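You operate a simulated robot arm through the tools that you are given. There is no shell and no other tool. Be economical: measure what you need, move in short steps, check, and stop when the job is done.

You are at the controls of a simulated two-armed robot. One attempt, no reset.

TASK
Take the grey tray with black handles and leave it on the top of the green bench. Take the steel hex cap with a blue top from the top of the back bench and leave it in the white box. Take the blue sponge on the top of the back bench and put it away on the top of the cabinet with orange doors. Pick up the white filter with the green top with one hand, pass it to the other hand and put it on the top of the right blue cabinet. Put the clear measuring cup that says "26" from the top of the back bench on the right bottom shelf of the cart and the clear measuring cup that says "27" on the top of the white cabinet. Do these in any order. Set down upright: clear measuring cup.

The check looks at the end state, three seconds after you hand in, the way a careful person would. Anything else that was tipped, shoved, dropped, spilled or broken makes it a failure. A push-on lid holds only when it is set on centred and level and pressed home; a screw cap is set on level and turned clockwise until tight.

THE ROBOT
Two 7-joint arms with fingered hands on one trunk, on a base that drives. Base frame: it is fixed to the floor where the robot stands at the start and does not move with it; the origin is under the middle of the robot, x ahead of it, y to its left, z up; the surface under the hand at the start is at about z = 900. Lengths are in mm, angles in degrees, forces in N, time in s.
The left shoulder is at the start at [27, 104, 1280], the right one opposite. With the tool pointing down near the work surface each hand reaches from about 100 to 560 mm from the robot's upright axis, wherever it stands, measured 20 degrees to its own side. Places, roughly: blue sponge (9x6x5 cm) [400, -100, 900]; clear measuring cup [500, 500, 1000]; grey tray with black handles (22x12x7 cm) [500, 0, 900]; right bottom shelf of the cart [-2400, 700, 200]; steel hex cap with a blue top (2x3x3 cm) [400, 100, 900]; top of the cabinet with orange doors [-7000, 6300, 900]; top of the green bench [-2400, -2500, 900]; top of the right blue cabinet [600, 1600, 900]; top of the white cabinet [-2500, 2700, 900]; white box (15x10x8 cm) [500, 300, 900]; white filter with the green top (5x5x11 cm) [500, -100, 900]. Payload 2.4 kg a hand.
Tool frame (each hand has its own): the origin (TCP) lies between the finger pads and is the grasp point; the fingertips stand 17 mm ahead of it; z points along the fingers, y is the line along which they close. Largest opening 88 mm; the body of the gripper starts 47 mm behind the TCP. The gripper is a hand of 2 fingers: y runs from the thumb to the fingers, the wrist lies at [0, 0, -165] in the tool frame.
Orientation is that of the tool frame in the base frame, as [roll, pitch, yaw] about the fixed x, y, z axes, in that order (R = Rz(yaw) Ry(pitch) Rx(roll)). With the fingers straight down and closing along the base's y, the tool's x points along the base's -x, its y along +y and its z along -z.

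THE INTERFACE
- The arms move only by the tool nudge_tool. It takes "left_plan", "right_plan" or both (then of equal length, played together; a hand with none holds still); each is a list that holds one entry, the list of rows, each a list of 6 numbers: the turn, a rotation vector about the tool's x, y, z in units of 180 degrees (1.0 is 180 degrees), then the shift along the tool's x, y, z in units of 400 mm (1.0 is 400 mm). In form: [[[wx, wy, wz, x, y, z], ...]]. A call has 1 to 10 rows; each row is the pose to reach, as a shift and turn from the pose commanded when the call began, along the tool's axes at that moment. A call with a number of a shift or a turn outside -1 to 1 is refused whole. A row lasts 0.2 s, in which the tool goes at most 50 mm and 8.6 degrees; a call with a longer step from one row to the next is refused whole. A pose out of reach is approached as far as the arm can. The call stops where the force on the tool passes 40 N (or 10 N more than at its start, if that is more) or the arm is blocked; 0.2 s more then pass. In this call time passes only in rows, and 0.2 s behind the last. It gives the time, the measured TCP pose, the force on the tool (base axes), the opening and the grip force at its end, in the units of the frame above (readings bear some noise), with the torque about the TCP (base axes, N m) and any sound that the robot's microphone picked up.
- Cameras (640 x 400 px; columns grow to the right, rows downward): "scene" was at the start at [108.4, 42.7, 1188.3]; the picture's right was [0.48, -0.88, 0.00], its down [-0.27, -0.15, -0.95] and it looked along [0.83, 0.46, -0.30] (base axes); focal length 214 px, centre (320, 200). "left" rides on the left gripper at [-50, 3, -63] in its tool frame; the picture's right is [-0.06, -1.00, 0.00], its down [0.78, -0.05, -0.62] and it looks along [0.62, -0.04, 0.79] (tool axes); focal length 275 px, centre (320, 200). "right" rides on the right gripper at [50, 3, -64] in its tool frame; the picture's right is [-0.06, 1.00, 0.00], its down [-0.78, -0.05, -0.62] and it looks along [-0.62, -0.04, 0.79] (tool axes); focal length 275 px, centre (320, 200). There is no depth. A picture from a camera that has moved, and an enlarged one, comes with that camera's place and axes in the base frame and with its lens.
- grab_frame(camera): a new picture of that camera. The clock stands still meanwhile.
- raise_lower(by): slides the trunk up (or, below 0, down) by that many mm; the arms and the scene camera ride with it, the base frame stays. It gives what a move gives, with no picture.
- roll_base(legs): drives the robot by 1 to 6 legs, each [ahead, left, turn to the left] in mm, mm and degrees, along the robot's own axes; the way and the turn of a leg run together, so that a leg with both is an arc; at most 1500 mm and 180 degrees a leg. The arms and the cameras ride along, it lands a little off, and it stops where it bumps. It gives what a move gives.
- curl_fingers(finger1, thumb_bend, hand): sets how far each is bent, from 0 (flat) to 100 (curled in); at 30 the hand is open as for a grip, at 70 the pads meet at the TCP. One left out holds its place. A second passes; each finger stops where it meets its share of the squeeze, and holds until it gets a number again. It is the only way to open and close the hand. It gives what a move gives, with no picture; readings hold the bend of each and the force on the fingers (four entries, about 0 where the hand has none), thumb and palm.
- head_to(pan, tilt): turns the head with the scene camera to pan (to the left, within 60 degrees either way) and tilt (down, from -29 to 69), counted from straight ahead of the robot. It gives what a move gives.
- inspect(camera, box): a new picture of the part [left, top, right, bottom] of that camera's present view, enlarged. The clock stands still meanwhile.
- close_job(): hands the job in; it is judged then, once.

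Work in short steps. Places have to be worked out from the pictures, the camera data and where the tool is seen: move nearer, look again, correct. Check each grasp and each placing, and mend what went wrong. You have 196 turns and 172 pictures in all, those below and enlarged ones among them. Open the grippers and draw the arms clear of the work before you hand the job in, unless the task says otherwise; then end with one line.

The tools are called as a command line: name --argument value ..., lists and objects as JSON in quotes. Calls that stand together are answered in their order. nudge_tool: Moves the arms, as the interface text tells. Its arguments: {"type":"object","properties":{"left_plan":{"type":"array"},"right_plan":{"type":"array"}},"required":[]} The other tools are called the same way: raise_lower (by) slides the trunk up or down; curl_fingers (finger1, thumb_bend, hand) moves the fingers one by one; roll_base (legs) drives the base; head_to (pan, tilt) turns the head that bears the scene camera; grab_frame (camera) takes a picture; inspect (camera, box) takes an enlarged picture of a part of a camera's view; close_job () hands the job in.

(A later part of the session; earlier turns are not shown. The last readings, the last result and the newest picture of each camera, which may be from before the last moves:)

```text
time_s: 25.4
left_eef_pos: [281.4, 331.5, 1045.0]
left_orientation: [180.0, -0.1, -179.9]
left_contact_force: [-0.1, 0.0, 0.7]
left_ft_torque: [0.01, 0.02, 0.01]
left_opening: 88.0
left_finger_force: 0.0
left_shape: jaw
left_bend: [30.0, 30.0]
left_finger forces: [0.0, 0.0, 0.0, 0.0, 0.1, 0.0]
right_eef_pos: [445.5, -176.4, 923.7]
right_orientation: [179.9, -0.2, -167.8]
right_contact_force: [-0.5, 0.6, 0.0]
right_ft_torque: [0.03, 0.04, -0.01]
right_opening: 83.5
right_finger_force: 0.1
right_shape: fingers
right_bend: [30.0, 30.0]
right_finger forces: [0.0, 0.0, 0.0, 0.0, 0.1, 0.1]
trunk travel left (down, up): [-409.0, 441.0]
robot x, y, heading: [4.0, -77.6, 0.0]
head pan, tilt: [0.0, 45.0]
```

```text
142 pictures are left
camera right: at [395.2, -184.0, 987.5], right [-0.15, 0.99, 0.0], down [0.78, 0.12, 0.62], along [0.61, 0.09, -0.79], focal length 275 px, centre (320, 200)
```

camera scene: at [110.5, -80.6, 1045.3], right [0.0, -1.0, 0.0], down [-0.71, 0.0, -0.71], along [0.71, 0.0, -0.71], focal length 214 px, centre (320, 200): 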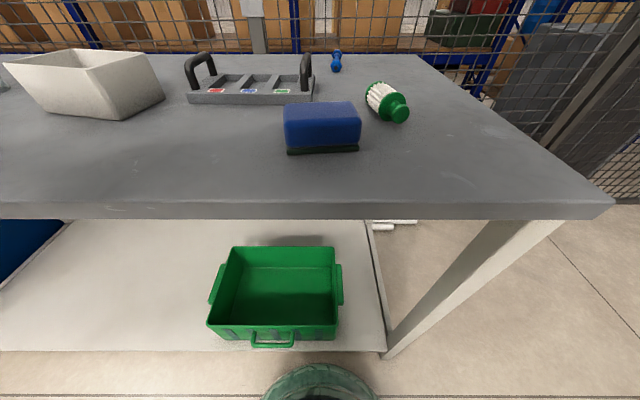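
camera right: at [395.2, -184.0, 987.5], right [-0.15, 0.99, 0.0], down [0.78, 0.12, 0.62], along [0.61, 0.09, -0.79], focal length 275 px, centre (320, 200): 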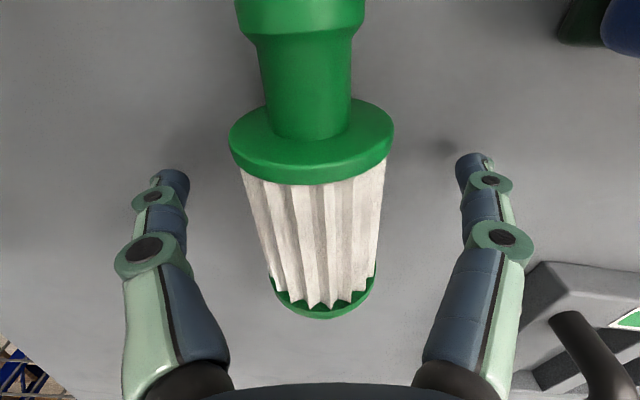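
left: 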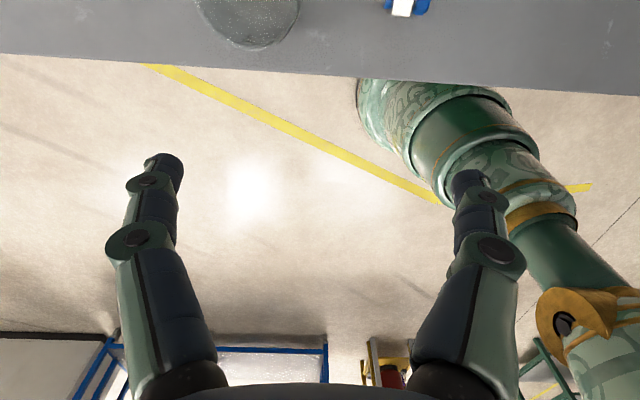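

Well centred; I shift 8 mm toward the foot to clear the flange, then close firmly.

nudge_tool --right_plan '[[[0, 0, 0, -0.02, 0, 0]]]'

curl_fingers --hand "right" --finger1 80 --thumb_bend 80

grab_frame --camera "right"

```text
time_s: 25.8
left_eef_pos: [281.2, 331.7, 1043.5]
left_orientation: [180.0, 0.1, -179.9]
left_contact_force: [0.7, 0.1, 0.3]
left_ft_torque: [0.01, -0.01, 0.03]
left_opening: 88.2
left_finger_force: 0.0
left_shape: jaw
left_bend: [30.0, 30.0]
left_finger forces: [0.0, 0.0, 0.1, 0.0, 0.1, 0.0]
right_eef_pos: [454.2, -174.6, 923.4]
right_orientation: [180.0, 0.0, -167.7]
right_contact_force: [-0.2, 0.8, 0.3]
right_ft_torque: [0.02, 0.02, 0.0]
right_opening: 83.8
right_finger_force: 0.0
right_shape: fingers
right_bend: [30.0, 30.0]
right_finger forces: [0.0, 0.0, 0.0, 0.1, 0.1, 0.0]
trunk travel left (down, up): [-409.0, 441.0]
robot x, y, heading: [1.5, -78.3, 0.0]
head pan, tilt: [0.0, 45.0]
```

```text
time_s: 26.8
left_eef_pos: [281.7, 330.9, 1045.2]
left_orientation: [-180.0, -0.1, -179.9]
left_contact_force: [-0.4, -0.3, 0.2]
left_ft_torque: [-0.03, 0.0, 0.02]
left_opening: 88.0
left_finger_force: 0.1
left_shape: jaw
left_bend: [30.0, 30.0]
left_finger forces: [0.1, 0.0, 0.0, 0.0, 0.0, 0.0]
right_eef_pos: [452.6, -175.5, 923.8]
right_orientation: [-179.9, 0.0, -167.7]
right_contact_force: [0.2, -0.6, 0.6]
right_ft_torque: [-0.03, 0.0, 0.04]
right_opening: 19.3
right_finger_force: 11.3
right_shape: fingers
right_bend: [69.0, 68.0]
right_finger forces: [11.1, 0.0, 0.1, 0.0, 11.1, 0.1]
trunk travel left (down, up): [-409.0, 441.0]
robot x, y, heading: [-0.7, -79.7, 0.2]
head pan, tilt: [0.0, 45.0]
```

```text
141 pictures are left
camera right: at [402.9, -182.2, 987.8], right [-0.15, 0.99, 0.0], down [0.78, 0.12, 0.62], along [0.61, 0.09, -0.79], focal length 275 px, centre (320, 200)
```

right: 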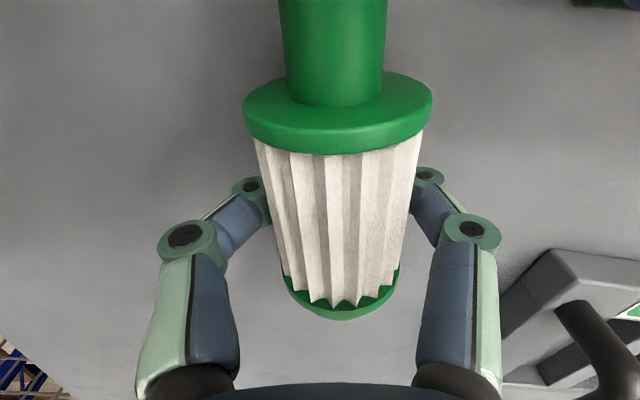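

Firm 11 N, symmetric. I lift it well above the bench.

nudge_tool --right_plan '[[[0, 0, 0, 0, 0, -0.05], [0, 0, 0, 0, 0, -0.15], [0, 0, 0, 0, 0, -0.25], [0, 0, 0, 0, 0, -0.35], [0, 0, 0, 0, 0, -0.45]]]'

grab_frame --camera "right"

grab_frame --camera "scene"

```text
time_s: 28.0
left_eef_pos: [282.8, 332.5, 1045.1]
left_orientation: [180.0, -0.1, -179.9]
left_contact_force: [-0.6, 0.7, -0.3]
left_ft_torque: [0.05, -0.02, -0.02]
left_opening: 88.0
left_finger_force: 0.1
left_shape: jaw
left_bend: [30.0, 30.0]
left_finger forces: [0.0, 0.0, 0.1, 0.1, 0.0, 0.1]
right_eef_pos: [452.1, -174.3, 1104.0]
right_orientation: [-180.0, 0.0, -167.7]
right_contact_force: [0.7, -0.1, 0.4]
right_ft_torque: [-0.03, 0.01, 0.0]
right_opening: 18.7
right_finger_force: 11.4
right_shape: fingers
right_bend: [69.0, 68.0]
right_finger forces: [10.8, 0.0, 0.0, 0.0, 11.1, 0.0]
trunk travel left (down, up): [-409.0, 441.0]
robot x, y, heading: [0.4, -80.4, 0.1]
head pan, tilt: [0.0, 45.0]
```

```text
140 pictures are left
camera right: at [402.4, -181.2, 1167.9], right [-0.15, 0.99, 0.0], down [0.78, 0.12, 0.62], along [0.61, 0.09, -0.79], focal length 275 px, centre (320, 200)
```

right: 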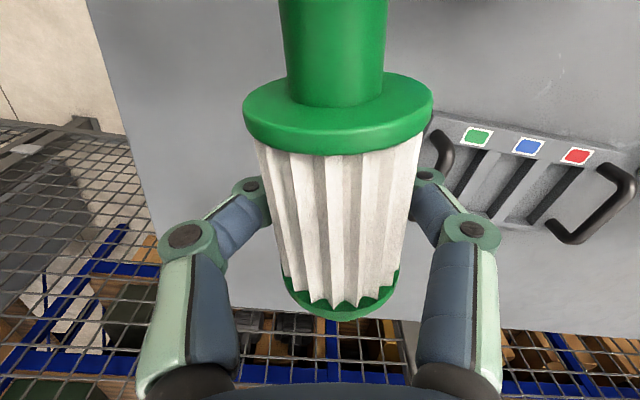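

```text
139 pictures are left
camera scene: at [110.4, -80.5, 1045.2], right [0.0, -1.0, 0.0], down [-0.71, 0.0, -0.71], along [0.71, 0.0, -0.71], focal length 214 px, centre (320, 200)
```

scene: 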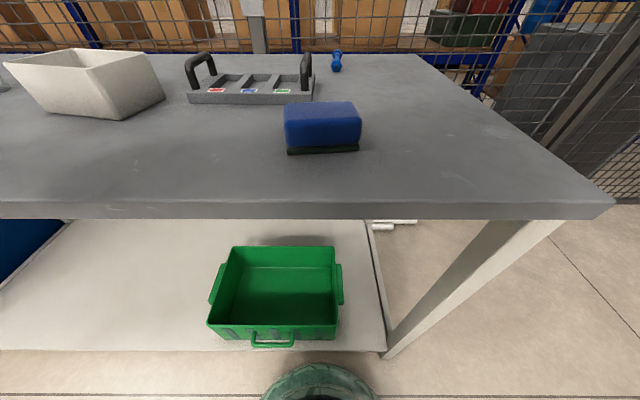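

Held securely. I roll the right hand 60° so its fingers point to the left, carrying the filter to a hand-over spot in front of the chest.

nudge_tool --right_plan '[[[-0.0476, 0, 0, 0.011, 0.037, 0], [-0.0952, 0, 0, 0.022, 0.074, 0], [-0.1428, 0, 0, 0.033, 0.11, 0], [-0.1904, 0, 0, 0.044, 0.147, 0], [-0.238, 0, 0, 0.055, 0.184, 0], [-0.2856, 0, 0, 0.066, 0.22, 0], [-0.333, 0, 0, 0.077, 0.257, 0]]]'

head_to --pan 0 --tilt 10

grab_frame --camera "scene"

grab_frame --camera "right"

```text
time_s: 29.6
left_eef_pos: [282.2, 331.8, 1043.9]
left_orientation: [-180.0, 0.0, -179.9]
left_contact_force: [-0.2, 0.2, -0.1]
left_ft_torque: [0.02, -0.04, -0.05]
left_opening: 88.0
left_finger_force: 0.0
left_shape: jaw
left_bend: [30.0, 30.0]
left_finger forces: [0.1, 0.1, 0.0, 0.0, 0.1, 0.0]
right_eef_pos: [400.0, -81.9, 1104.8]
right_orientation: [119.8, 0.0, -167.8]
right_contact_force: [-0.3, -0.5, -1.3]
right_ft_torque: [0.01, -0.01, -0.02]
right_opening: 0.1
right_finger_force: 8.3
right_shape: fingers
right_bend: [78.0, 74.0]
right_finger forces: [8.0, 0.1, 0.0, 0.1, 8.7, 0.0]
trunk travel left (down, up): [-409.0, 441.0]
robot x, y, heading: [-1.1, -78.8, 0.3]
head pan, tilt: [0.0, 45.0]
```

```text
time_s: 30.6
left_eef_pos: [281.1, 331.3, 1045.1]
left_orientation: [-179.9, 0.0, -179.9]
left_contact_force: [-0.1, -1.0, -0.2]
left_ft_torque: [0.03, 0.02, 0.02]
left_opening: 87.7
left_finger_force: 0.0
left_shape: jaw
left_bend: [30.0, 30.0]
left_finger forces: [0.1, 0.1, 0.1, 0.0, 0.1, 0.0]
right_eef_pos: [401.5, -81.7, 1103.4]
right_orientation: [120.2, 0.1, -167.7]
right_contact_force: [0.2, -1.2, -1.1]
right_ft_torque: [0.06, 0.03, 0.01]
right_opening: 0.1
right_finger_force: 8.2
right_shape: fingers
right_bend: [78.0, 74.0]
right_finger forces: [7.9, 0.1, 0.0, 0.0, 8.7, 0.0]
trunk travel left (down, up): [-409.0, 441.0]
robot x, y, heading: [0.2, -76.5, 0.1]
head pan, tilt: [0.0, 10.0]
```

```text
138 pictures are left
camera scene: at [122.1, -80.5, 1100.1], right [0.0, -1.0, 0.0], down [-0.17, 0.0, -0.98], along [0.98, 0.0, -0.17], focal length 214 px, centre (320, 200)
```

scene: 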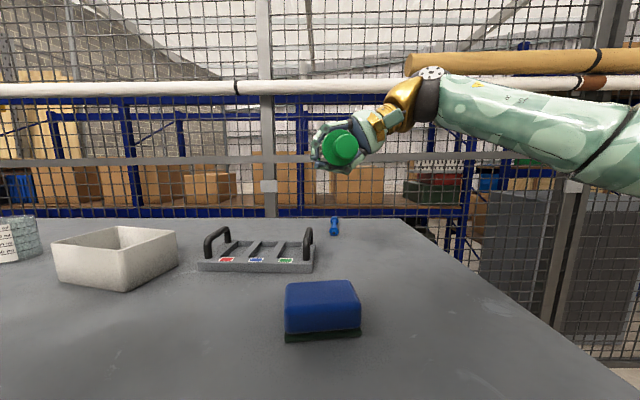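

```text
137 pictures are left
camera right: at [362.5, -144.2, 1139.7], right [-0.05, 0.5, 0.86], down [0.89, -0.38, 0.27], along [0.46, 0.78, -0.43], focal length 275 px, centre (320, 200)
```

right: 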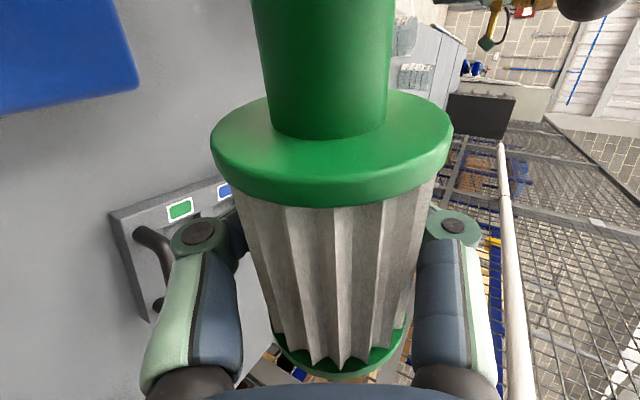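

The filter is drawn deep into the right hand, securely caged, foot end free. I roll the right hand to near horizontal and bring the left hand to a facing pre-grasp about 120 mm away from the foot half.

nudge_tool --left_plan '[[[0.04427, -0.00473, -0.00564, -0.0315, -0.0765, -0.021], [0.08854, -0.00946, -0.01128, -0.063, -0.153, -0.042], [0.13281, -0.01419, -0.01692, -0.0945, -0.2295, -0.063], [0.17708, -0.01892, -0.02256, -0.126, -0.306, -0.084], [0.22135, -0.02365, -0.0282, -0.1575, -0.3825, -0.105], [0.26562, -0.02838, -0.03384, -0.189, -0.459, -0.126], [0.30989, -0.03311, -0.03948, -0.2205, -0.5355, -0.147], [0.35416, -0.03784, -0.04512, -0.252, -0.612, -0.168], [0.39843, -0.04257, -0.05076, -0.2835, -0.6885, -0.189], [0.4427, -0.0473, -0.0564, -0.315, -0.765, -0.21]]]' --right_plan '[[[-0.0139, 0, 0, 0, 0, 0], [-0.0278, 0, 0, 0, 0, 0], [-0.0417, 0, 0, 0, 0, 0], [-0.0556, 0, 0, 0, 0, 0], [-0.0695, 0, 0, 0, 0, 0], [-0.0834, 0, 0, 0, 0, 0], [-0.0973, 0, 0, 0, 0, 0], [-0.1112, 0, 0, 0, 0, 0], [-0.1251, 0, 0, 0, 0, 0], [-0.139, 0, 0, 0, 0, 0]]]'

grab_frame --camera "left"

grab_frame --camera "scene"

grab_frame --camera "right"

```text
time_s: 32.8
left_eef_pos: [408.8, 26.8, 1130.0]
left_orientation: [-99.9, -0.1, -167.6]
left_contact_force: [0.3, -0.5, -0.3]
left_ft_torque: [0.0, 0.0, -0.04]
left_opening: 87.6
left_finger_force: 0.0
left_shape: jaw
left_bend: [30.0, 30.0]
left_finger forces: [0.1, 0.0, 0.0, 0.0, 0.1, 0.0]
right_eef_pos: [401.0, -80.6, 1104.5]
right_orientation: [95.0, 0.0, -167.7]
right_contact_force: [0.3, -0.5, 0.2]
right_ft_torque: [-0.02, -0.04, 0.04]
right_opening: 0.0
right_finger_force: 8.5
right_shape: fingers
right_bend: [78.0, 75.0]
right_finger forces: [7.1, 0.1, 0.0, 0.1, 8.3, 0.0]
trunk travel left (down, up): [-409.0, 441.0]
robot x, y, heading: [-1.8, -81.1, 0.1]
head pan, tilt: [0.0, 10.0]
```

```text
136 pictures are left
camera left: at [443.7, 99.2, 1138.2], right [0.1, -0.15, 0.98], down [-0.89, 0.42, 0.16], along [-0.44, -0.89, -0.1], focal length 275 px, centre (320, 200)
```

left: 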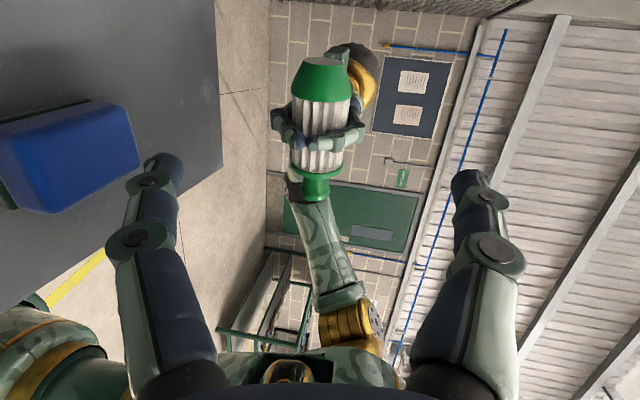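

```text
135 pictures are left
camera scene: at [122.2, -80.7, 1100.2], right [0.0, -1.0, 0.0], down [-0.17, 0.0, -0.98], along [0.98, 0.0, -0.17], focal length 214 px, centre (320, 200)
```

scene: 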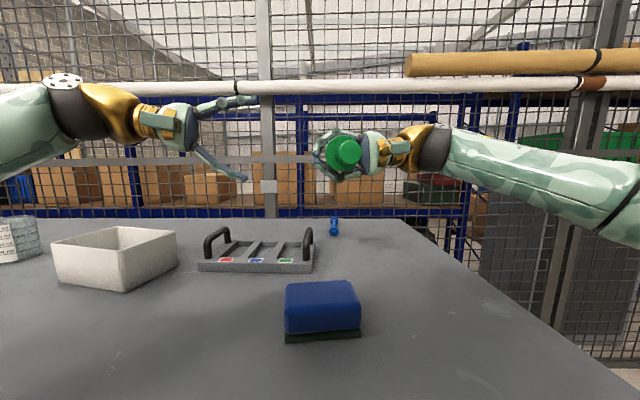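

```text
134 pictures are left
camera right: at [364.6, -153.1, 1114.3], right [0.04, 0.1, 0.99], down [0.9, -0.44, 0.0], along [0.44, 0.89, -0.11], focal length 275 px, centre (320, 200)
```

right: 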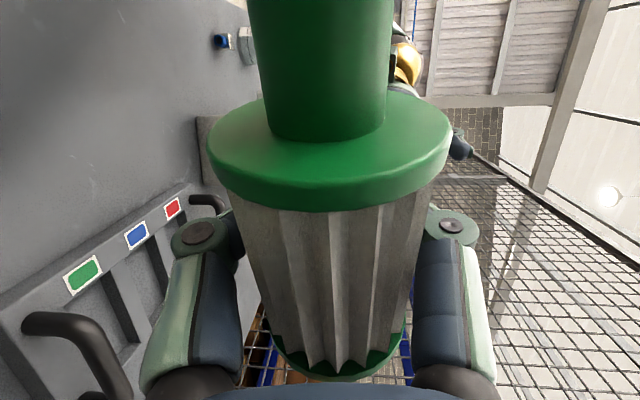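

Alignment in the left view is good; the free foot half is about 118 mm ahead along the left tool axis. I advance and check before closing.

nudge_tool --left_plan '[[[0, 0, 0, 0.004, 0, 0.1], [0, 0, 0, 0.008, 0, 0.2], [0, 0, 0, 0.012, 0, 0.28]]]'

grab_frame --camera "left"

grab_frame --camera "right"

```text
time_s: 33.6
left_eef_pos: [427.9, -83.6, 1112.2]
left_orientation: [-99.9, 0.0, -167.7]
left_contact_force: [0.3, -0.5, 0.5]
left_ft_torque: [-0.01, 0.03, 0.03]
left_opening: 87.8
left_finger_force: 0.1
left_shape: jaw
left_bend: [30.0, 30.0]
left_finger forces: [0.0, 0.1, 0.1, 0.0, 0.0, 0.1]
right_eef_pos: [402.7, -81.3, 1104.4]
right_orientation: [95.0, 0.1, -167.6]
right_contact_force: [0.4, -0.2, -0.5]
right_ft_torque: [0.01, -0.02, 0.0]
right_opening: 0.0
right_finger_force: 7.1
right_shape: fingers
right_bend: [78.0, 75.0]
right_finger forces: [7.0, 0.0, 0.0, 0.0, 7.6, 0.1]
trunk travel left (down, up): [-409.0, 441.0]
robot x, y, heading: [3.7, -81.5, 0.1]
head pan, tilt: [0.0, 10.0]
```

```text
133 pictures are left
camera left: at [462.3, -11.4, 1119.7], right [0.1, -0.16, 0.98], down [-0.89, 0.42, 0.16], along [-0.44, -0.89, -0.1], focal length 275 px, centre (320, 200)
```

left: 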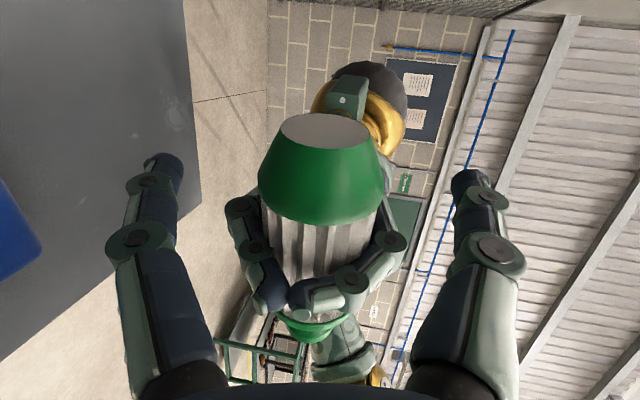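

```text
132 pictures are left
camera right: at [364.5, -153.0, 1114.4], right [0.04, 0.1, 0.99], down [0.9, -0.44, 0.0], along [0.44, 0.89, -0.11], focal length 275 px, centre (320, 200)
```

right: 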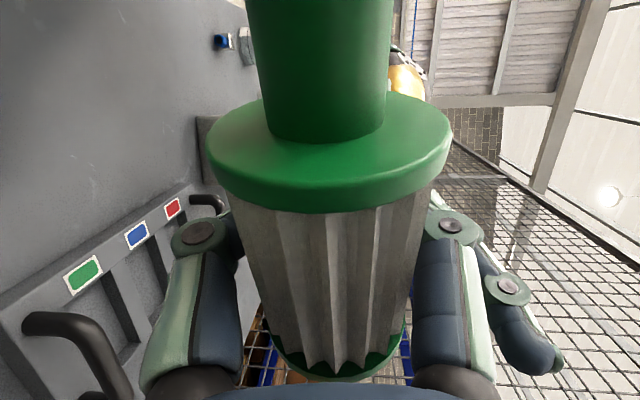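

The foot rim sits about 12 mm to tool +x and the axis about 20 mm ahead. I shift +17 mm in tool x and advance ~20 mm.

nudge_tool --left_plan '[[[0, 0, 0, 0.04, 0, 0.02], [0, 0, 0, 0.042, 0, 0.052]]]'

grab_frame --camera "left"

```text
time_s: 34.2
left_eef_pos: [415.2, -108.6, 1106.8]
left_orientation: [-100.0, -0.1, -167.6]
left_contact_force: [-0.3, 0.1, -1.3]
left_ft_torque: [-0.01, 0.0, 0.0]
left_opening: 87.8
left_finger_force: 0.0
left_shape: jaw
left_bend: [30.0, 30.0]
left_finger forces: [0.1, 0.0, 0.0, 0.0, 0.1, 0.1]
right_eef_pos: [402.4, -81.3, 1105.8]
right_orientation: [94.9, 0.0, -167.7]
right_contact_force: [-0.3, -0.7, -0.6]
right_ft_torque: [0.03, 0.03, -0.02]
right_opening: 0.0
right_finger_force: 7.1
right_shape: fingers
right_bend: [78.0, 75.0]
right_finger forces: [6.5, 0.0, 0.1, 0.0, 7.1, 0.1]
trunk travel left (down, up): [-409.0, 441.0]
robot x, y, heading: [2.7, -77.2, 0.1]
head pan, tilt: [0.0, 10.0]
```

```text
131 pictures are left
camera left: at [450.3, -34.8, 1114.7], right [0.1, -0.16, 0.98], down [-0.89, 0.42, 0.16], along [-0.44, -0.89, -0.1], focal length 275 px, centre (320, 200)
```

left: 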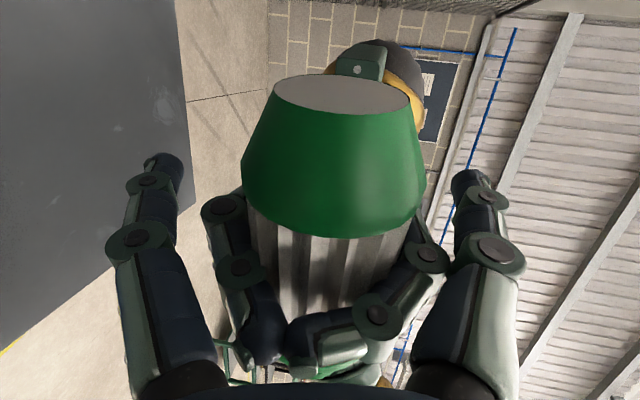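

The right fingers sit closer to the foot than I judged, so the free white part is toward the flange. I back the left hand off 60 mm, shift 36 mm toward the flange and look before advancing.

nudge_tool --left_plan '[[[0, 0, 0, 0, 0, -0.1], [0, 0, 0, 0, 0, -0.175], [0, 0, 0, 0.09, 0, -0.175]]]'

grab_frame --camera "left"

inspect --camera "scene" --box '[200, 70, 440, 220]'

```text
time_s: 35.0
left_eef_pos: [363.2, -45.8, 1119.8]
left_orientation: [-100.0, 0.0, -167.8]
left_contact_force: [-0.6, 0.9, -0.3]
left_ft_torque: [0.01, 0.02, 0.01]
left_opening: 88.0
left_finger_force: 0.1
left_shape: jaw
left_bend: [30.0, 30.0]
left_finger forces: [0.0, 0.0, 0.1, 0.0, 0.0, 0.1]
right_eef_pos: [401.6, -80.0, 1103.9]
right_orientation: [95.0, 0.0, -167.8]
right_contact_force: [0.0, -0.2, 0.2]
right_ft_torque: [0.02, 0.03, -0.01]
right_opening: 0.0
right_finger_force: 4.0
right_shape: fingers
right_bend: [78.0, 75.0]
right_finger forces: [4.0, 0.1, 0.1, 0.0, 4.0, 0.1]
trunk travel left (down, up): [-409.0, 441.0]
robot x, y, heading: [-1.3, -79.8, -0.1]
head pan, tilt: [0.0, 10.0]
```

```text
130 pictures are left
camera left: at [398.5, 25.5, 1127.7], right [0.1, -0.16, 0.98], down [-0.89, 0.42, 0.16], along [-0.44, -0.89, -0.1], focal length 275 px, centre (320, 200)
```

left: 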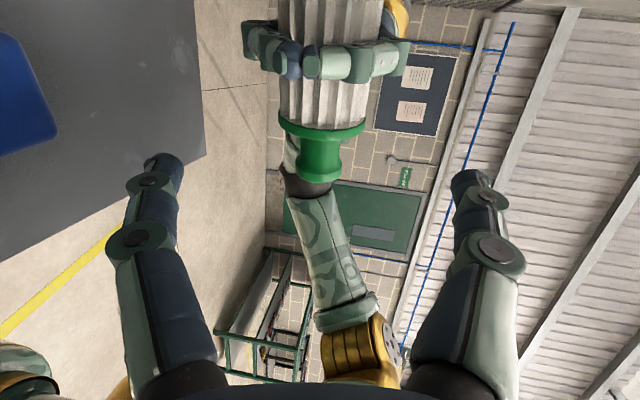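

```text
2.67 times, centred on (320, 145) of scene
camera zoom: at [122.1, -80.6, 1100.2], right [0.0, -1.0, 0.0], down [-0.17, 0.0, -0.98], along [0.98, 0.0, -0.17], focal length 572 px, centre (320, 347)
```

zoom: 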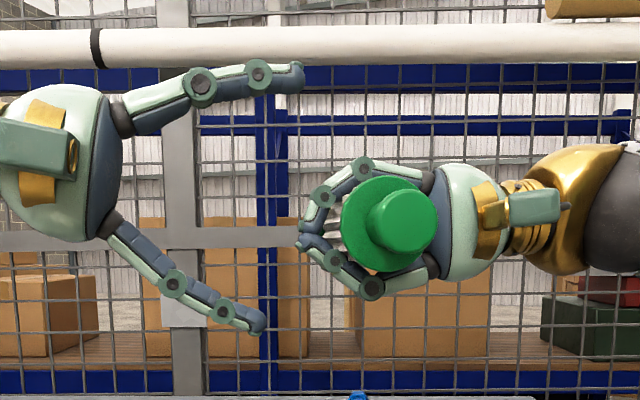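

Clear view now: better to take the filter axially from the knob end (fingers over the flange), which also lets me stand it upright. First I retract the left hand and turn it to point forward-right.

nudge_tool --left_plan '[[[0, 0, 0, 0, 0.01, -0.1], [0.0073, -0.0435, -0.0038, 0.001, 0.018, -0.15], [0.0146, -0.087, -0.0076, 0.002, 0.027, -0.18], [0.0219, -0.1306, -0.0114, 0.004, 0.036, -0.2], [0.0293, -0.1741, -0.0153, 0.006, 0.045, -0.214], [0.0366, -0.2176, -0.0191, 0.008, 0.052, -0.214], [0.0439, -0.2612, -0.0229, 0.01, 0.06, -0.214], [0.0512, -0.3047, -0.0267, 0.0105, 0.066, -0.214]]]'

nudge_tool --right_plan '[[[0, -0.0386, 0.0034, -0.0364, 0.005, 0.035], [0, -0.0772, 0.0068, -0.0728, 0.01, 0.07], [0, -0.1158, 0.0102, -0.1092, 0.012, 0.1], [0, -0.1544, 0.0136, -0.1456, 0.015, 0.13], [0, -0.193, 0.017, -0.19, 0.017, 0.185]]]'

grab_frame --camera "left"

grab_frame --camera "scene"

```text
time_s: 36.8
left_eef_pos: [380.1, 45.5, 1088.1]
left_orientation: [-90.0, -0.1, -112.6]
left_contact_force: [-0.3, 0.2, -0.5]
left_ft_torque: [0.02, -0.02, -0.03]
left_opening: 88.0
left_finger_force: 0.1
left_shape: jaw
left_bend: [30.0, 30.0]
left_finger forces: [0.0, 0.0, 0.0, 0.0, 0.0, 0.0]
left hand out of reach, approached as far as the arm can: row 6, 7, 8
right_eef_pos: [401.3, -81.0, 1106.3]
right_orientation: [95.0, 0.0, -167.8]
right_contact_force: [-1.0, -0.2, -0.7]
right_ft_torque: [-0.02, -0.01, 0.01]
right_opening: 0.1
right_finger_force: 4.5
right_shape: fingers
right_bend: [78.0, 75.0]
right_finger forces: [3.9, 0.0, 0.0, 0.0, 3.8, 0.0]
trunk travel left (down, up): [-409.0, 441.0]
robot x, y, heading: [2.3, -76.3, -0.0]
head pan, tilt: [0.0, 10.0]
```

```text
time_s: 38.0
left_eef_pos: [380.4, 46.2, 1088.9]
left_orientation: [-90.0, 0.0, -112.6]
left_contact_force: [0.8, -0.4, 0.2]
left_ft_torque: [0.0, -0.06, -0.01]
left_opening: 87.9
left_finger_force: 0.1
left_shape: jaw
left_bend: [30.0, 30.0]
left_finger forces: [0.0, 0.0, 0.1, 0.0, 0.0, 0.0]
right_eef_pos: [460.3, 7.1, 1105.9]
right_orientation: [95.0, 0.0, 157.3]
right_contact_force: [-0.2, 0.0, 0.1]
right_ft_torque: [-0.03, -0.03, -0.02]
right_opening: 0.0
right_finger_force: 3.7
right_shape: fingers
right_bend: [78.0, 75.0]
right_finger forces: [3.6, 0.0, 0.1, 0.0, 3.5, 0.1]
trunk travel left (down, up): [-409.0, 441.0]
robot x, y, heading: [3.0, -76.4, 0.0]
head pan, tilt: [0.0, 10.0]
```

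```text
128 pictures are left
camera left: at [340.7, 116.3, 1086.2], right [0.02, 0.06, 1.0], down [-0.87, -0.48, 0.05], along [0.49, -0.87, 0.04], focal length 275 px, centre (320, 200)
```

left: 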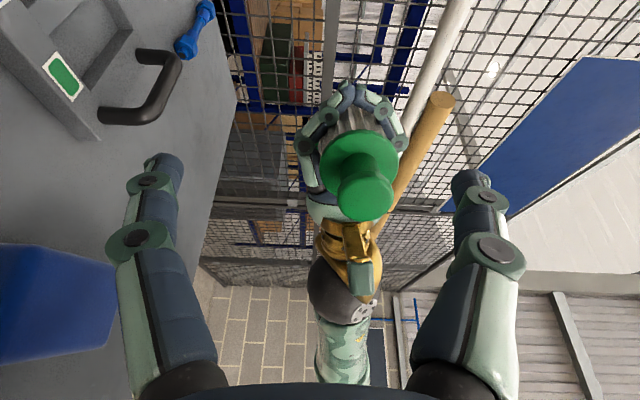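

```text
127 pictures are left
camera scene: at [122.0, -80.3, 1100.2], right [0.0, -1.0, 0.0], down [-0.17, 0.0, -0.98], along [0.98, 0.0, -0.17], focal length 214 px, centre (320, 200)
```

scene: 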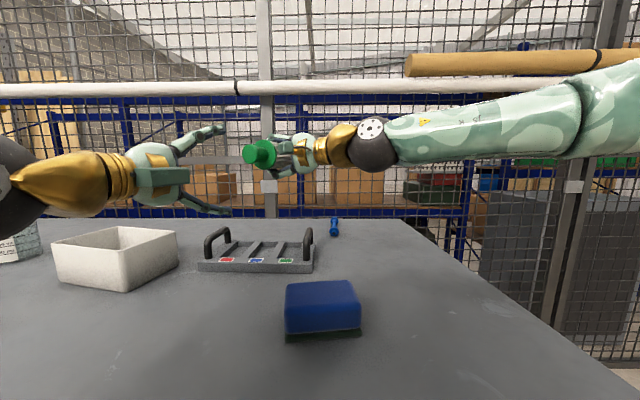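

The flange lies at about (+29, -23, +69) in the left tool frame. I line up laterally first, then check.

nudge_tool --left_plan '[[[0, 0, 0, 0.036, -0.03, 0], [0, 0, 0, 0.0725, -0.058, 0.02]]]'

grab_frame --camera "left"

inspect --camera "scene" --box '[120, 80, 380, 240]'

```text
time_s: 38.6
left_eef_pos: [389.4, 13.3, 1106.7]
left_orientation: [-90.0, 0.0, -112.7]
left_contact_force: [-0.2, -0.1, -0.3]
left_ft_torque: [-0.01, -0.01, 0.01]
left_opening: 87.9
left_finger_force: 0.0
left_shape: jaw
left_bend: [30.0, 30.0]
left_finger forces: [0.0, 0.1, 0.0, 0.0, 0.2, 0.1]
left hand out of reach, approached as far as the arm can: row 1, 2
right_eef_pos: [459.9, 6.3, 1105.2]
right_orientation: [95.0, -0.2, 157.4]
right_contact_force: [-1.1, 0.3, 0.7]
right_ft_torque: [-0.01, -0.02, -0.01]
right_opening: 0.0
right_finger_force: 3.1
right_shape: fingers
right_bend: [78.0, 75.0]
right_finger forces: [3.4, 0.0, 0.1, 0.0, 3.5, 0.0]
trunk travel left (down, up): [-409.0, 441.0]
robot x, y, heading: [0.7, -79.1, 0.2]
head pan, tilt: [0.0, 10.0]
```

```text
126 pictures are left
camera left: at [349.3, 84.9, 1105.1], right [0.02, 0.06, 1.0], down [-0.87, -0.48, 0.05], along [0.49, -0.87, 0.04], focal length 275 px, centre (320, 200)
```

left: 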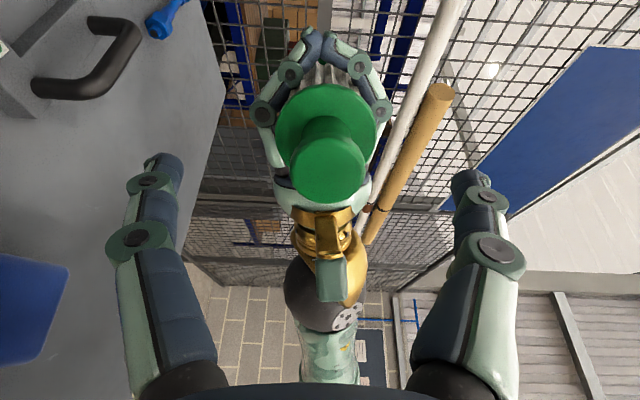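

```text
2.46 times, centred on (250, 160) of scene
camera zoom: at [122.1, -80.7, 1100.2], right [0.0, -1.0, 0.0], down [-0.17, 0.0, -0.98], along [0.98, 0.0, -0.17], focal length 528 px, centre (492, 298)
```

zoom: 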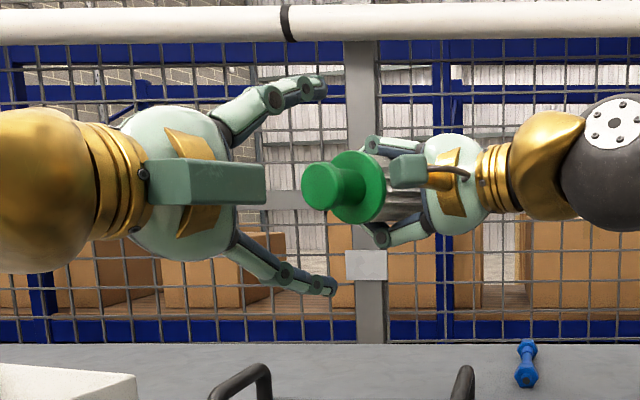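

Aligned to within a few mm; the flange is about 44 mm ahead. I advance 40 mm and check.

nudge_tool --left_plan '[[[0, 0, 0, 0.005, -0.006, 0.05], [0, 0, 0, 0.008, -0.007, 0.1]]]'

grab_frame --camera "left"

inspect --camera "scene" --box '[160, 90, 360, 215]'

```text
time_s: 39.2
left_eef_pos: [424.8, -5.3, 1109.3]
left_orientation: [-90.1, 0.0, -112.7]
left_contact_force: [0.1, -0.1, -0.5]
left_ft_torque: [-0.04, -0.01, 0.05]
left_opening: 88.0
left_finger_force: 0.1
left_shape: jaw
left_bend: [30.0, 30.0]
left_finger forces: [0.0, 0.1, 0.0, 0.0, 0.0, 0.1]
right_eef_pos: [460.7, 6.2, 1106.1]
right_orientation: [95.0, -0.1, 157.4]
right_contact_force: [-1.1, -0.5, -0.4]
right_ft_torque: [0.04, -0.03, 0.0]
right_opening: 0.1
right_finger_force: 3.2
right_shape: fingers
right_bend: [78.0, 75.0]
right_finger forces: [3.5, 0.1, 0.0, 0.0, 3.5, 0.0]
trunk travel left (down, up): [-409.0, 441.0]
robot x, y, heading: [-0.0, -78.3, -0.0]
head pan, tilt: [0.0, 10.0]
```

```text
124 pictures are left
camera left: at [384.9, 66.3, 1107.5], right [0.03, 0.06, 1.0], down [-0.87, -0.49, 0.05], along [0.49, -0.87, 0.04], focal length 275 px, centre (320, 200)
```

left: 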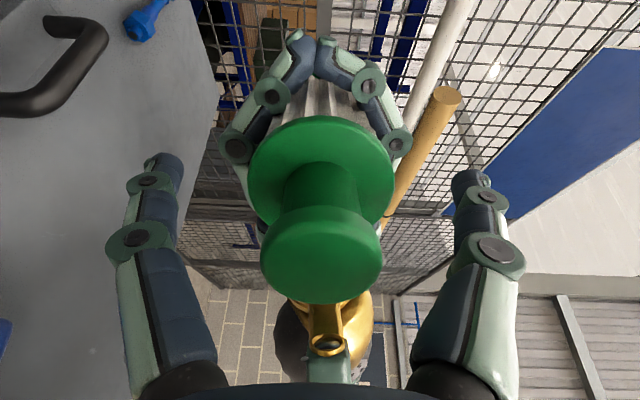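

```text
3.20 times, centred on (260, 152) of scene
camera zoom: at [122.2, -80.8, 1100.2], right [0.0, -1.0, 0.0], down [-0.17, 0.0, -0.98], along [0.98, 0.0, -0.17], focal length 686 px, centre (512, 352)
```

zoom: 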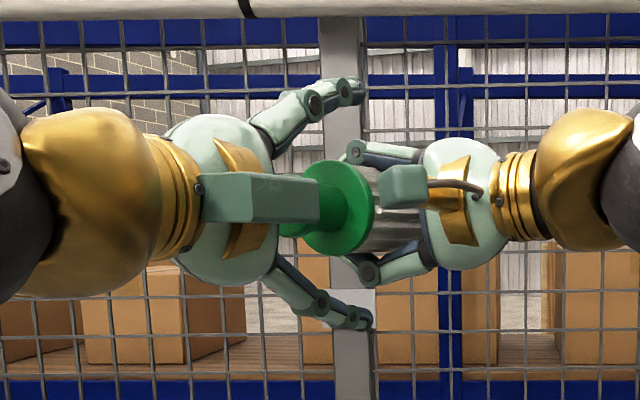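

The flange is centred right at the left TCP. I close the left hand on it.

curl_fingers --hand "left" --finger1 60 --thumb_bend 60

grab_frame --camera "left"

inspect --camera "scene" --box '[160, 90, 360, 215]'

```text
time_s: 40.2
left_eef_pos: [423.2, -4.7, 1108.6]
left_orientation: [-90.0, -0.1, -112.7]
left_contact_force: [0.3, -0.4, 1.3]
left_ft_torque: [0.0, -0.02, 0.0]
left_opening: 30.8
left_finger_force: 2.7
left_shape: fingers
left_bend: [54.0, 57.0]
left_finger forces: [2.2, 0.0, 0.1, 0.1, 3.3, 0.0]
right_eef_pos: [460.8, 6.7, 1106.9]
right_orientation: [95.1, -0.1, 157.3]
right_contact_force: [0.5, 0.5, -1.2]
right_ft_torque: [-0.02, 0.02, -0.02]
right_opening: 0.0
right_finger_force: 3.5
right_shape: fingers
right_bend: [78.0, 75.0]
right_finger forces: [2.8, 0.0, 0.0, 0.1, 4.1, 0.1]
trunk travel left (down, up): [-409.0, 441.0]
robot x, y, heading: [2.4, -79.3, -0.0]
head pan, tilt: [0.0, 10.0]
```

```text
122 pictures are left
camera left: at [384.6, 66.5, 1107.5], right [0.02, 0.06, 1.0], down [-0.87, -0.48, 0.05], along [0.49, -0.87, 0.04], focal length 275 px, centre (320, 200)
```

left: 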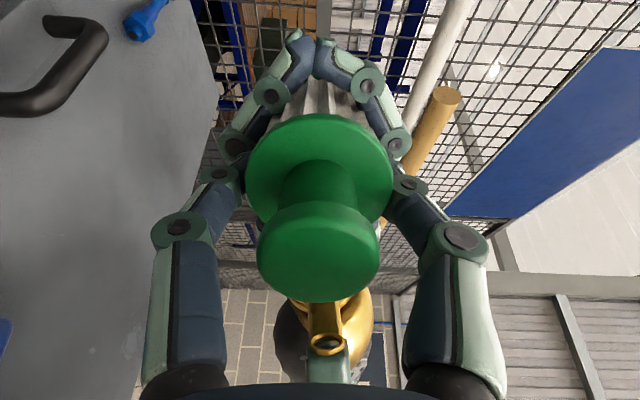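

```text
3.20 times, centred on (260, 152) of scene
camera zoom: at [122.1, -80.6, 1100.2], right [0.0, -1.0, 0.0], down [-0.17, 0.0, -0.98], along [0.98, 0.0, -0.17], focal length 686 px, centre (512, 352)
```

zoom: 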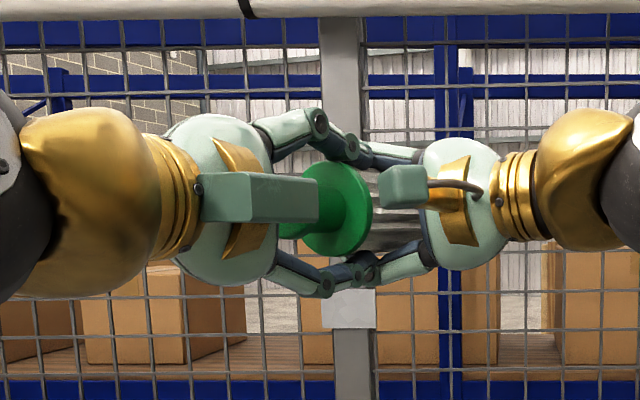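

Symmetric contact on the flange. I tighten the left hand.

curl_fingers --hand "left" --finger1 78 --thumb_bend 78

grab_frame --camera "left"

```text
time_s: 41.2
left_eef_pos: [424.8, -3.8, 1107.4]
left_orientation: [-90.0, -0.1, -112.7]
left_contact_force: [-2.6, -0.3, 7.0]
left_ft_torque: [0.0, -0.15, -0.03]
left_opening: 28.3
left_finger_force: 10.1
left_shape: fingers
left_bend: [54.0, 65.0]
left_finger forces: [6.9, 0.0, 0.1, 0.1, 13.6, 0.0]
right_eef_pos: [461.3, 6.4, 1106.4]
right_orientation: [95.1, 0.0, 157.4]
right_contact_force: [2.4, 1.3, -6.8]
right_ft_torque: [0.08, -0.03, -0.02]
right_opening: 0.2
right_finger_force: 3.9
right_shape: fingers
right_bend: [78.0, 75.0]
right_finger forces: [0.7, 0.0, 0.0, 0.1, 7.0, 0.1]
trunk travel left (down, up): [-409.0, 441.0]
robot x, y, heading: [-1.8, -81.0, 0.0]
head pan, tilt: [0.0, 10.0]
```

```text
120 pictures are left
camera left: at [384.6, 66.5, 1107.7], right [0.02, 0.06, 1.0], down [-0.87, -0.48, 0.05], along [0.49, -0.87, 0.04], focal length 275 px, centre (320, 200)
```

left: 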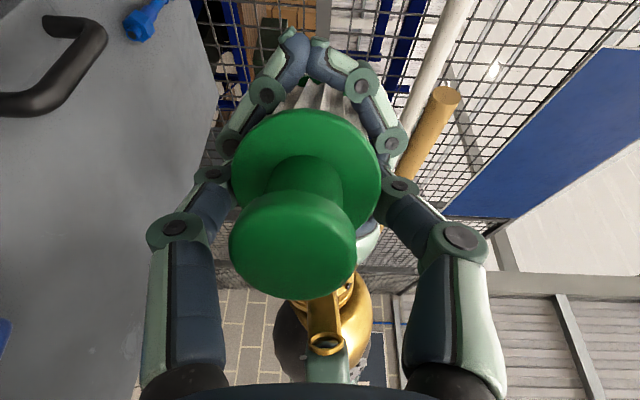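

The thumb is overpowering the finger and pushing the filter sideways; I rebalance the commands.

curl_fingers --hand "left" --finger1 78 --thumb_bend 62

grab_frame --camera "left"

```text
time_s: 42.2
left_eef_pos: [423.7, -4.3, 1108.6]
left_orientation: [-90.1, 0.1, -112.8]
left_contact_force: [-0.2, 0.3, -4.0]
left_ft_torque: [0.02, 0.07, -0.03]
left_opening: 29.0
left_finger_force: 7.7
left_shape: fingers
left_bend: [68.0, 57.0]
left_finger forces: [10.1, 0.0, 0.1, 0.0, 5.7, 0.0]
right_eef_pos: [460.3, 7.0, 1105.3]
right_orientation: [95.0, 0.0, 157.4]
right_contact_force: [0.4, 0.7, 4.3]
right_ft_torque: [-0.05, 0.11, 0.07]
right_opening: 0.1
right_finger_force: 3.4
right_shape: fingers
right_bend: [78.0, 75.0]
right_finger forces: [5.6, 0.0, 0.1, 0.0, 1.8, 0.1]
trunk travel left (down, up): [-409.0, 441.0]
robot x, y, heading: [-0.8, -79.9, 0.3]
head pan, tilt: [0.0, 10.0]
```

```text
119 pictures are left
camera left: at [384.7, 66.5, 1107.3], right [0.03, 0.06, 1.0], down [-0.87, -0.48, 0.05], along [0.49, -0.87, 0.04], focal length 275 px, centre (320, 200)
```

left: 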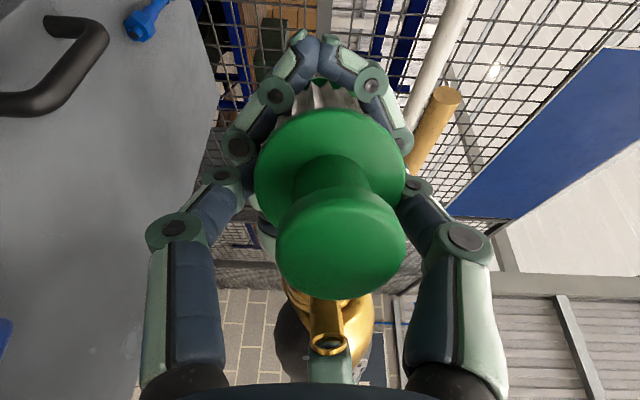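

Overcorrected; I try a middle balance.

curl_fingers --hand "left" --finger1 76 --thumb_bend 70

grab_frame --camera "left"

```text
time_s: 43.2
left_eef_pos: [423.7, -4.5, 1109.6]
left_orientation: [-90.1, -0.1, -112.7]
left_contact_force: [-1.0, -1.5, 0.4]
left_ft_torque: [0.0, -0.04, -0.01]
left_opening: 28.6
left_finger_force: 9.5
left_shape: fingers
left_bend: [64.0, 61.0]
left_finger forces: [9.3, 0.1, 0.0, 0.0, 9.9, 0.0]
right_eef_pos: [460.7, 5.4, 1104.4]
right_orientation: [95.1, -0.1, 157.3]
right_contact_force: [0.1, 0.9, -0.9]
right_ft_torque: [0.0, -0.01, 0.01]
right_opening: 0.1
right_finger_force: 3.0
right_shape: fingers
right_bend: [78.0, 75.0]
right_finger forces: [2.5, 0.1, 0.1, 0.1, 3.6, 0.0]
trunk travel left (down, up): [-409.0, 441.0]
robot x, y, heading: [3.3, -78.1, 0.3]
head pan, tilt: [0.0, 10.0]
```

```text
118 pictures are left
camera left: at [384.6, 66.5, 1107.6], right [0.02, 0.06, 1.0], down [-0.87, -0.48, 0.05], along [0.49, -0.87, 0.04], focal length 275 px, centre (320, 200)
```

left: 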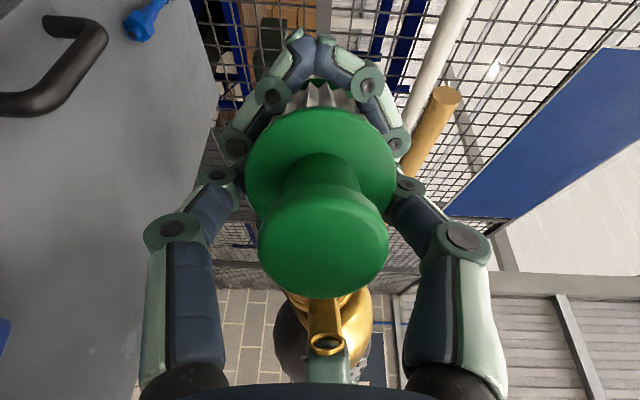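

Balanced at ~9.5 N with almost no external load. I open the right hand.

curl_fingers --hand "right" --finger1 30 --thumb_bend 30

grab_frame --camera "left"

inspect --camera "scene" --box '[160, 90, 360, 215]'

```text
time_s: 44.2
left_eef_pos: [424.9, -4.8, 1109.3]
left_orientation: [-90.1, 0.0, -112.7]
left_contact_force: [1.2, 0.6, 0.4]
left_ft_torque: [-0.02, 0.0, 0.02]
left_opening: 28.4
left_finger_force: 9.4
left_shape: fingers
left_bend: [64.0, 62.0]
left_finger forces: [9.4, 0.1, 0.1, 0.0, 9.2, 0.1]
right_eef_pos: [460.0, 6.7, 1105.2]
right_orientation: [95.0, -0.1, 157.4]
right_contact_force: [-0.2, 0.0, -0.2]
right_ft_torque: [-0.03, -0.03, -0.03]
right_opening: 83.7
right_finger_force: 0.1
right_shape: fingers
right_bend: [30.0, 30.0]
right_finger forces: [0.1, 0.0, 0.1, 0.0, 0.0, 0.1]
trunk travel left (down, up): [-409.0, 441.0]
robot x, y, heading: [0.4, -80.8, -0.2]
head pan, tilt: [0.0, 10.0]
```

```text
117 pictures are left
camera left: at [384.6, 66.5, 1107.5], right [0.02, 0.06, 1.0], down [-0.87, -0.48, 0.05], along [0.49, -0.87, 0.04], focal length 275 px, centre (320, 200)
```

left: 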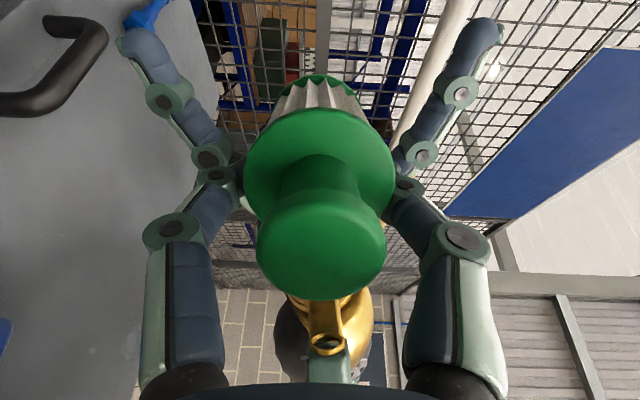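

```text
3.20 times, centred on (260, 152) of scene
camera zoom: at [122.1, -80.6, 1100.2], right [0.0, -1.0, 0.0], down [-0.17, 0.0, -0.98], along [0.98, 0.0, -0.17], focal length 686 px, centre (512, 352)
```

zoom: 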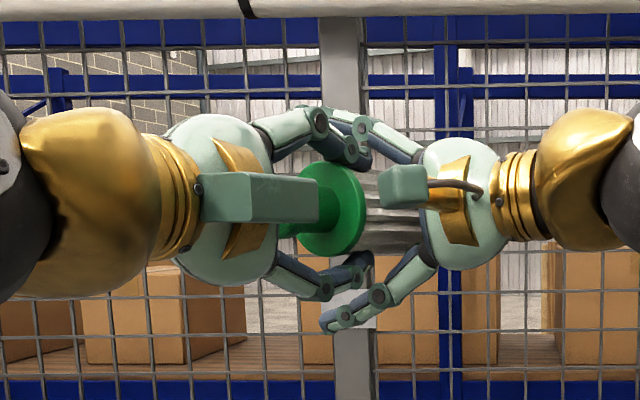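

The left hand holds the filter alone. I draw the right hand straight back off it.

nudge_tool --right_plan '[[[0, 0, 0, 0, 0, -0.07], [0, 0, 0, 0, 0, -0.16], [0, 0, 0, 0, 0, -0.26], [0, 0, 0, 0, 0, -0.34]]]'

grab_frame --camera "scene"

grab_frame --camera "left"

```text
time_s: 45.2
left_eef_pos: [423.9, -4.4, 1108.5]
left_orientation: [-90.0, 0.0, -112.7]
left_contact_force: [0.4, 0.6, -0.4]
left_ft_torque: [0.01, 0.0, 0.01]
left_opening: 28.0
left_finger_force: 8.7
left_shape: fingers
left_bend: [64.0, 62.0]
left_finger forces: [9.3, 0.0, 0.1, 0.0, 9.2, 0.1]
right_eef_pos: [408.6, -119.0, 1117.5]
right_orientation: [95.0, -0.1, 157.4]
right_contact_force: [0.2, -0.5, 0.7]
right_ft_torque: [0.0, 0.03, 0.01]
right_opening: 83.3
right_finger_force: 0.2
right_shape: fingers
right_bend: [30.0, 30.0]
right_finger forces: [0.0, 0.1, 0.0, 0.0, 0.0, 0.1]
trunk travel left (down, up): [-409.0, 441.0]
robot x, y, heading: [-2.9, -77.9, -0.0]
head pan, tilt: [0.0, 10.0]
```

```text
115 pictures are left
camera scene: at [122.0, -80.8, 1100.2], right [0.0, -1.0, 0.0], down [-0.17, 0.0, -0.98], along [0.98, 0.0, -0.17], focal length 214 px, centre (320, 200)
```

scene: 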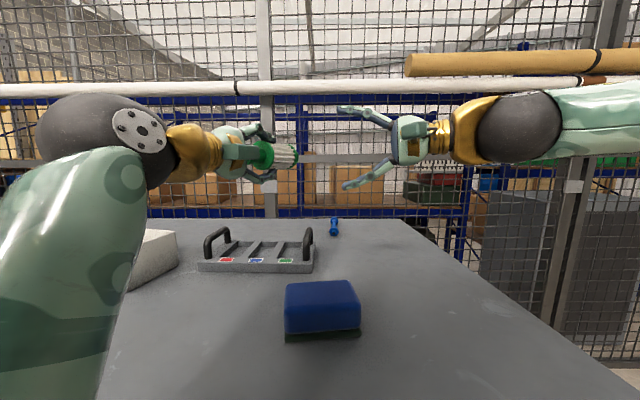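

```text
114 pictures are left
camera left: at [384.5, 66.4, 1107.5], right [0.02, 0.06, 1.0], down [-0.87, -0.48, 0.05], along [0.49, -0.87, 0.04], focal length 275 px, centre (320, 200)
```

left: 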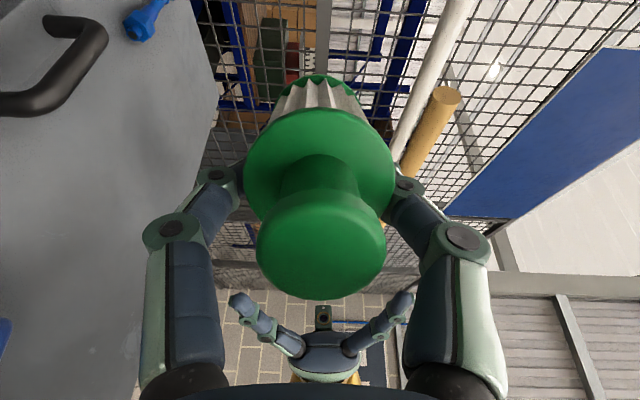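

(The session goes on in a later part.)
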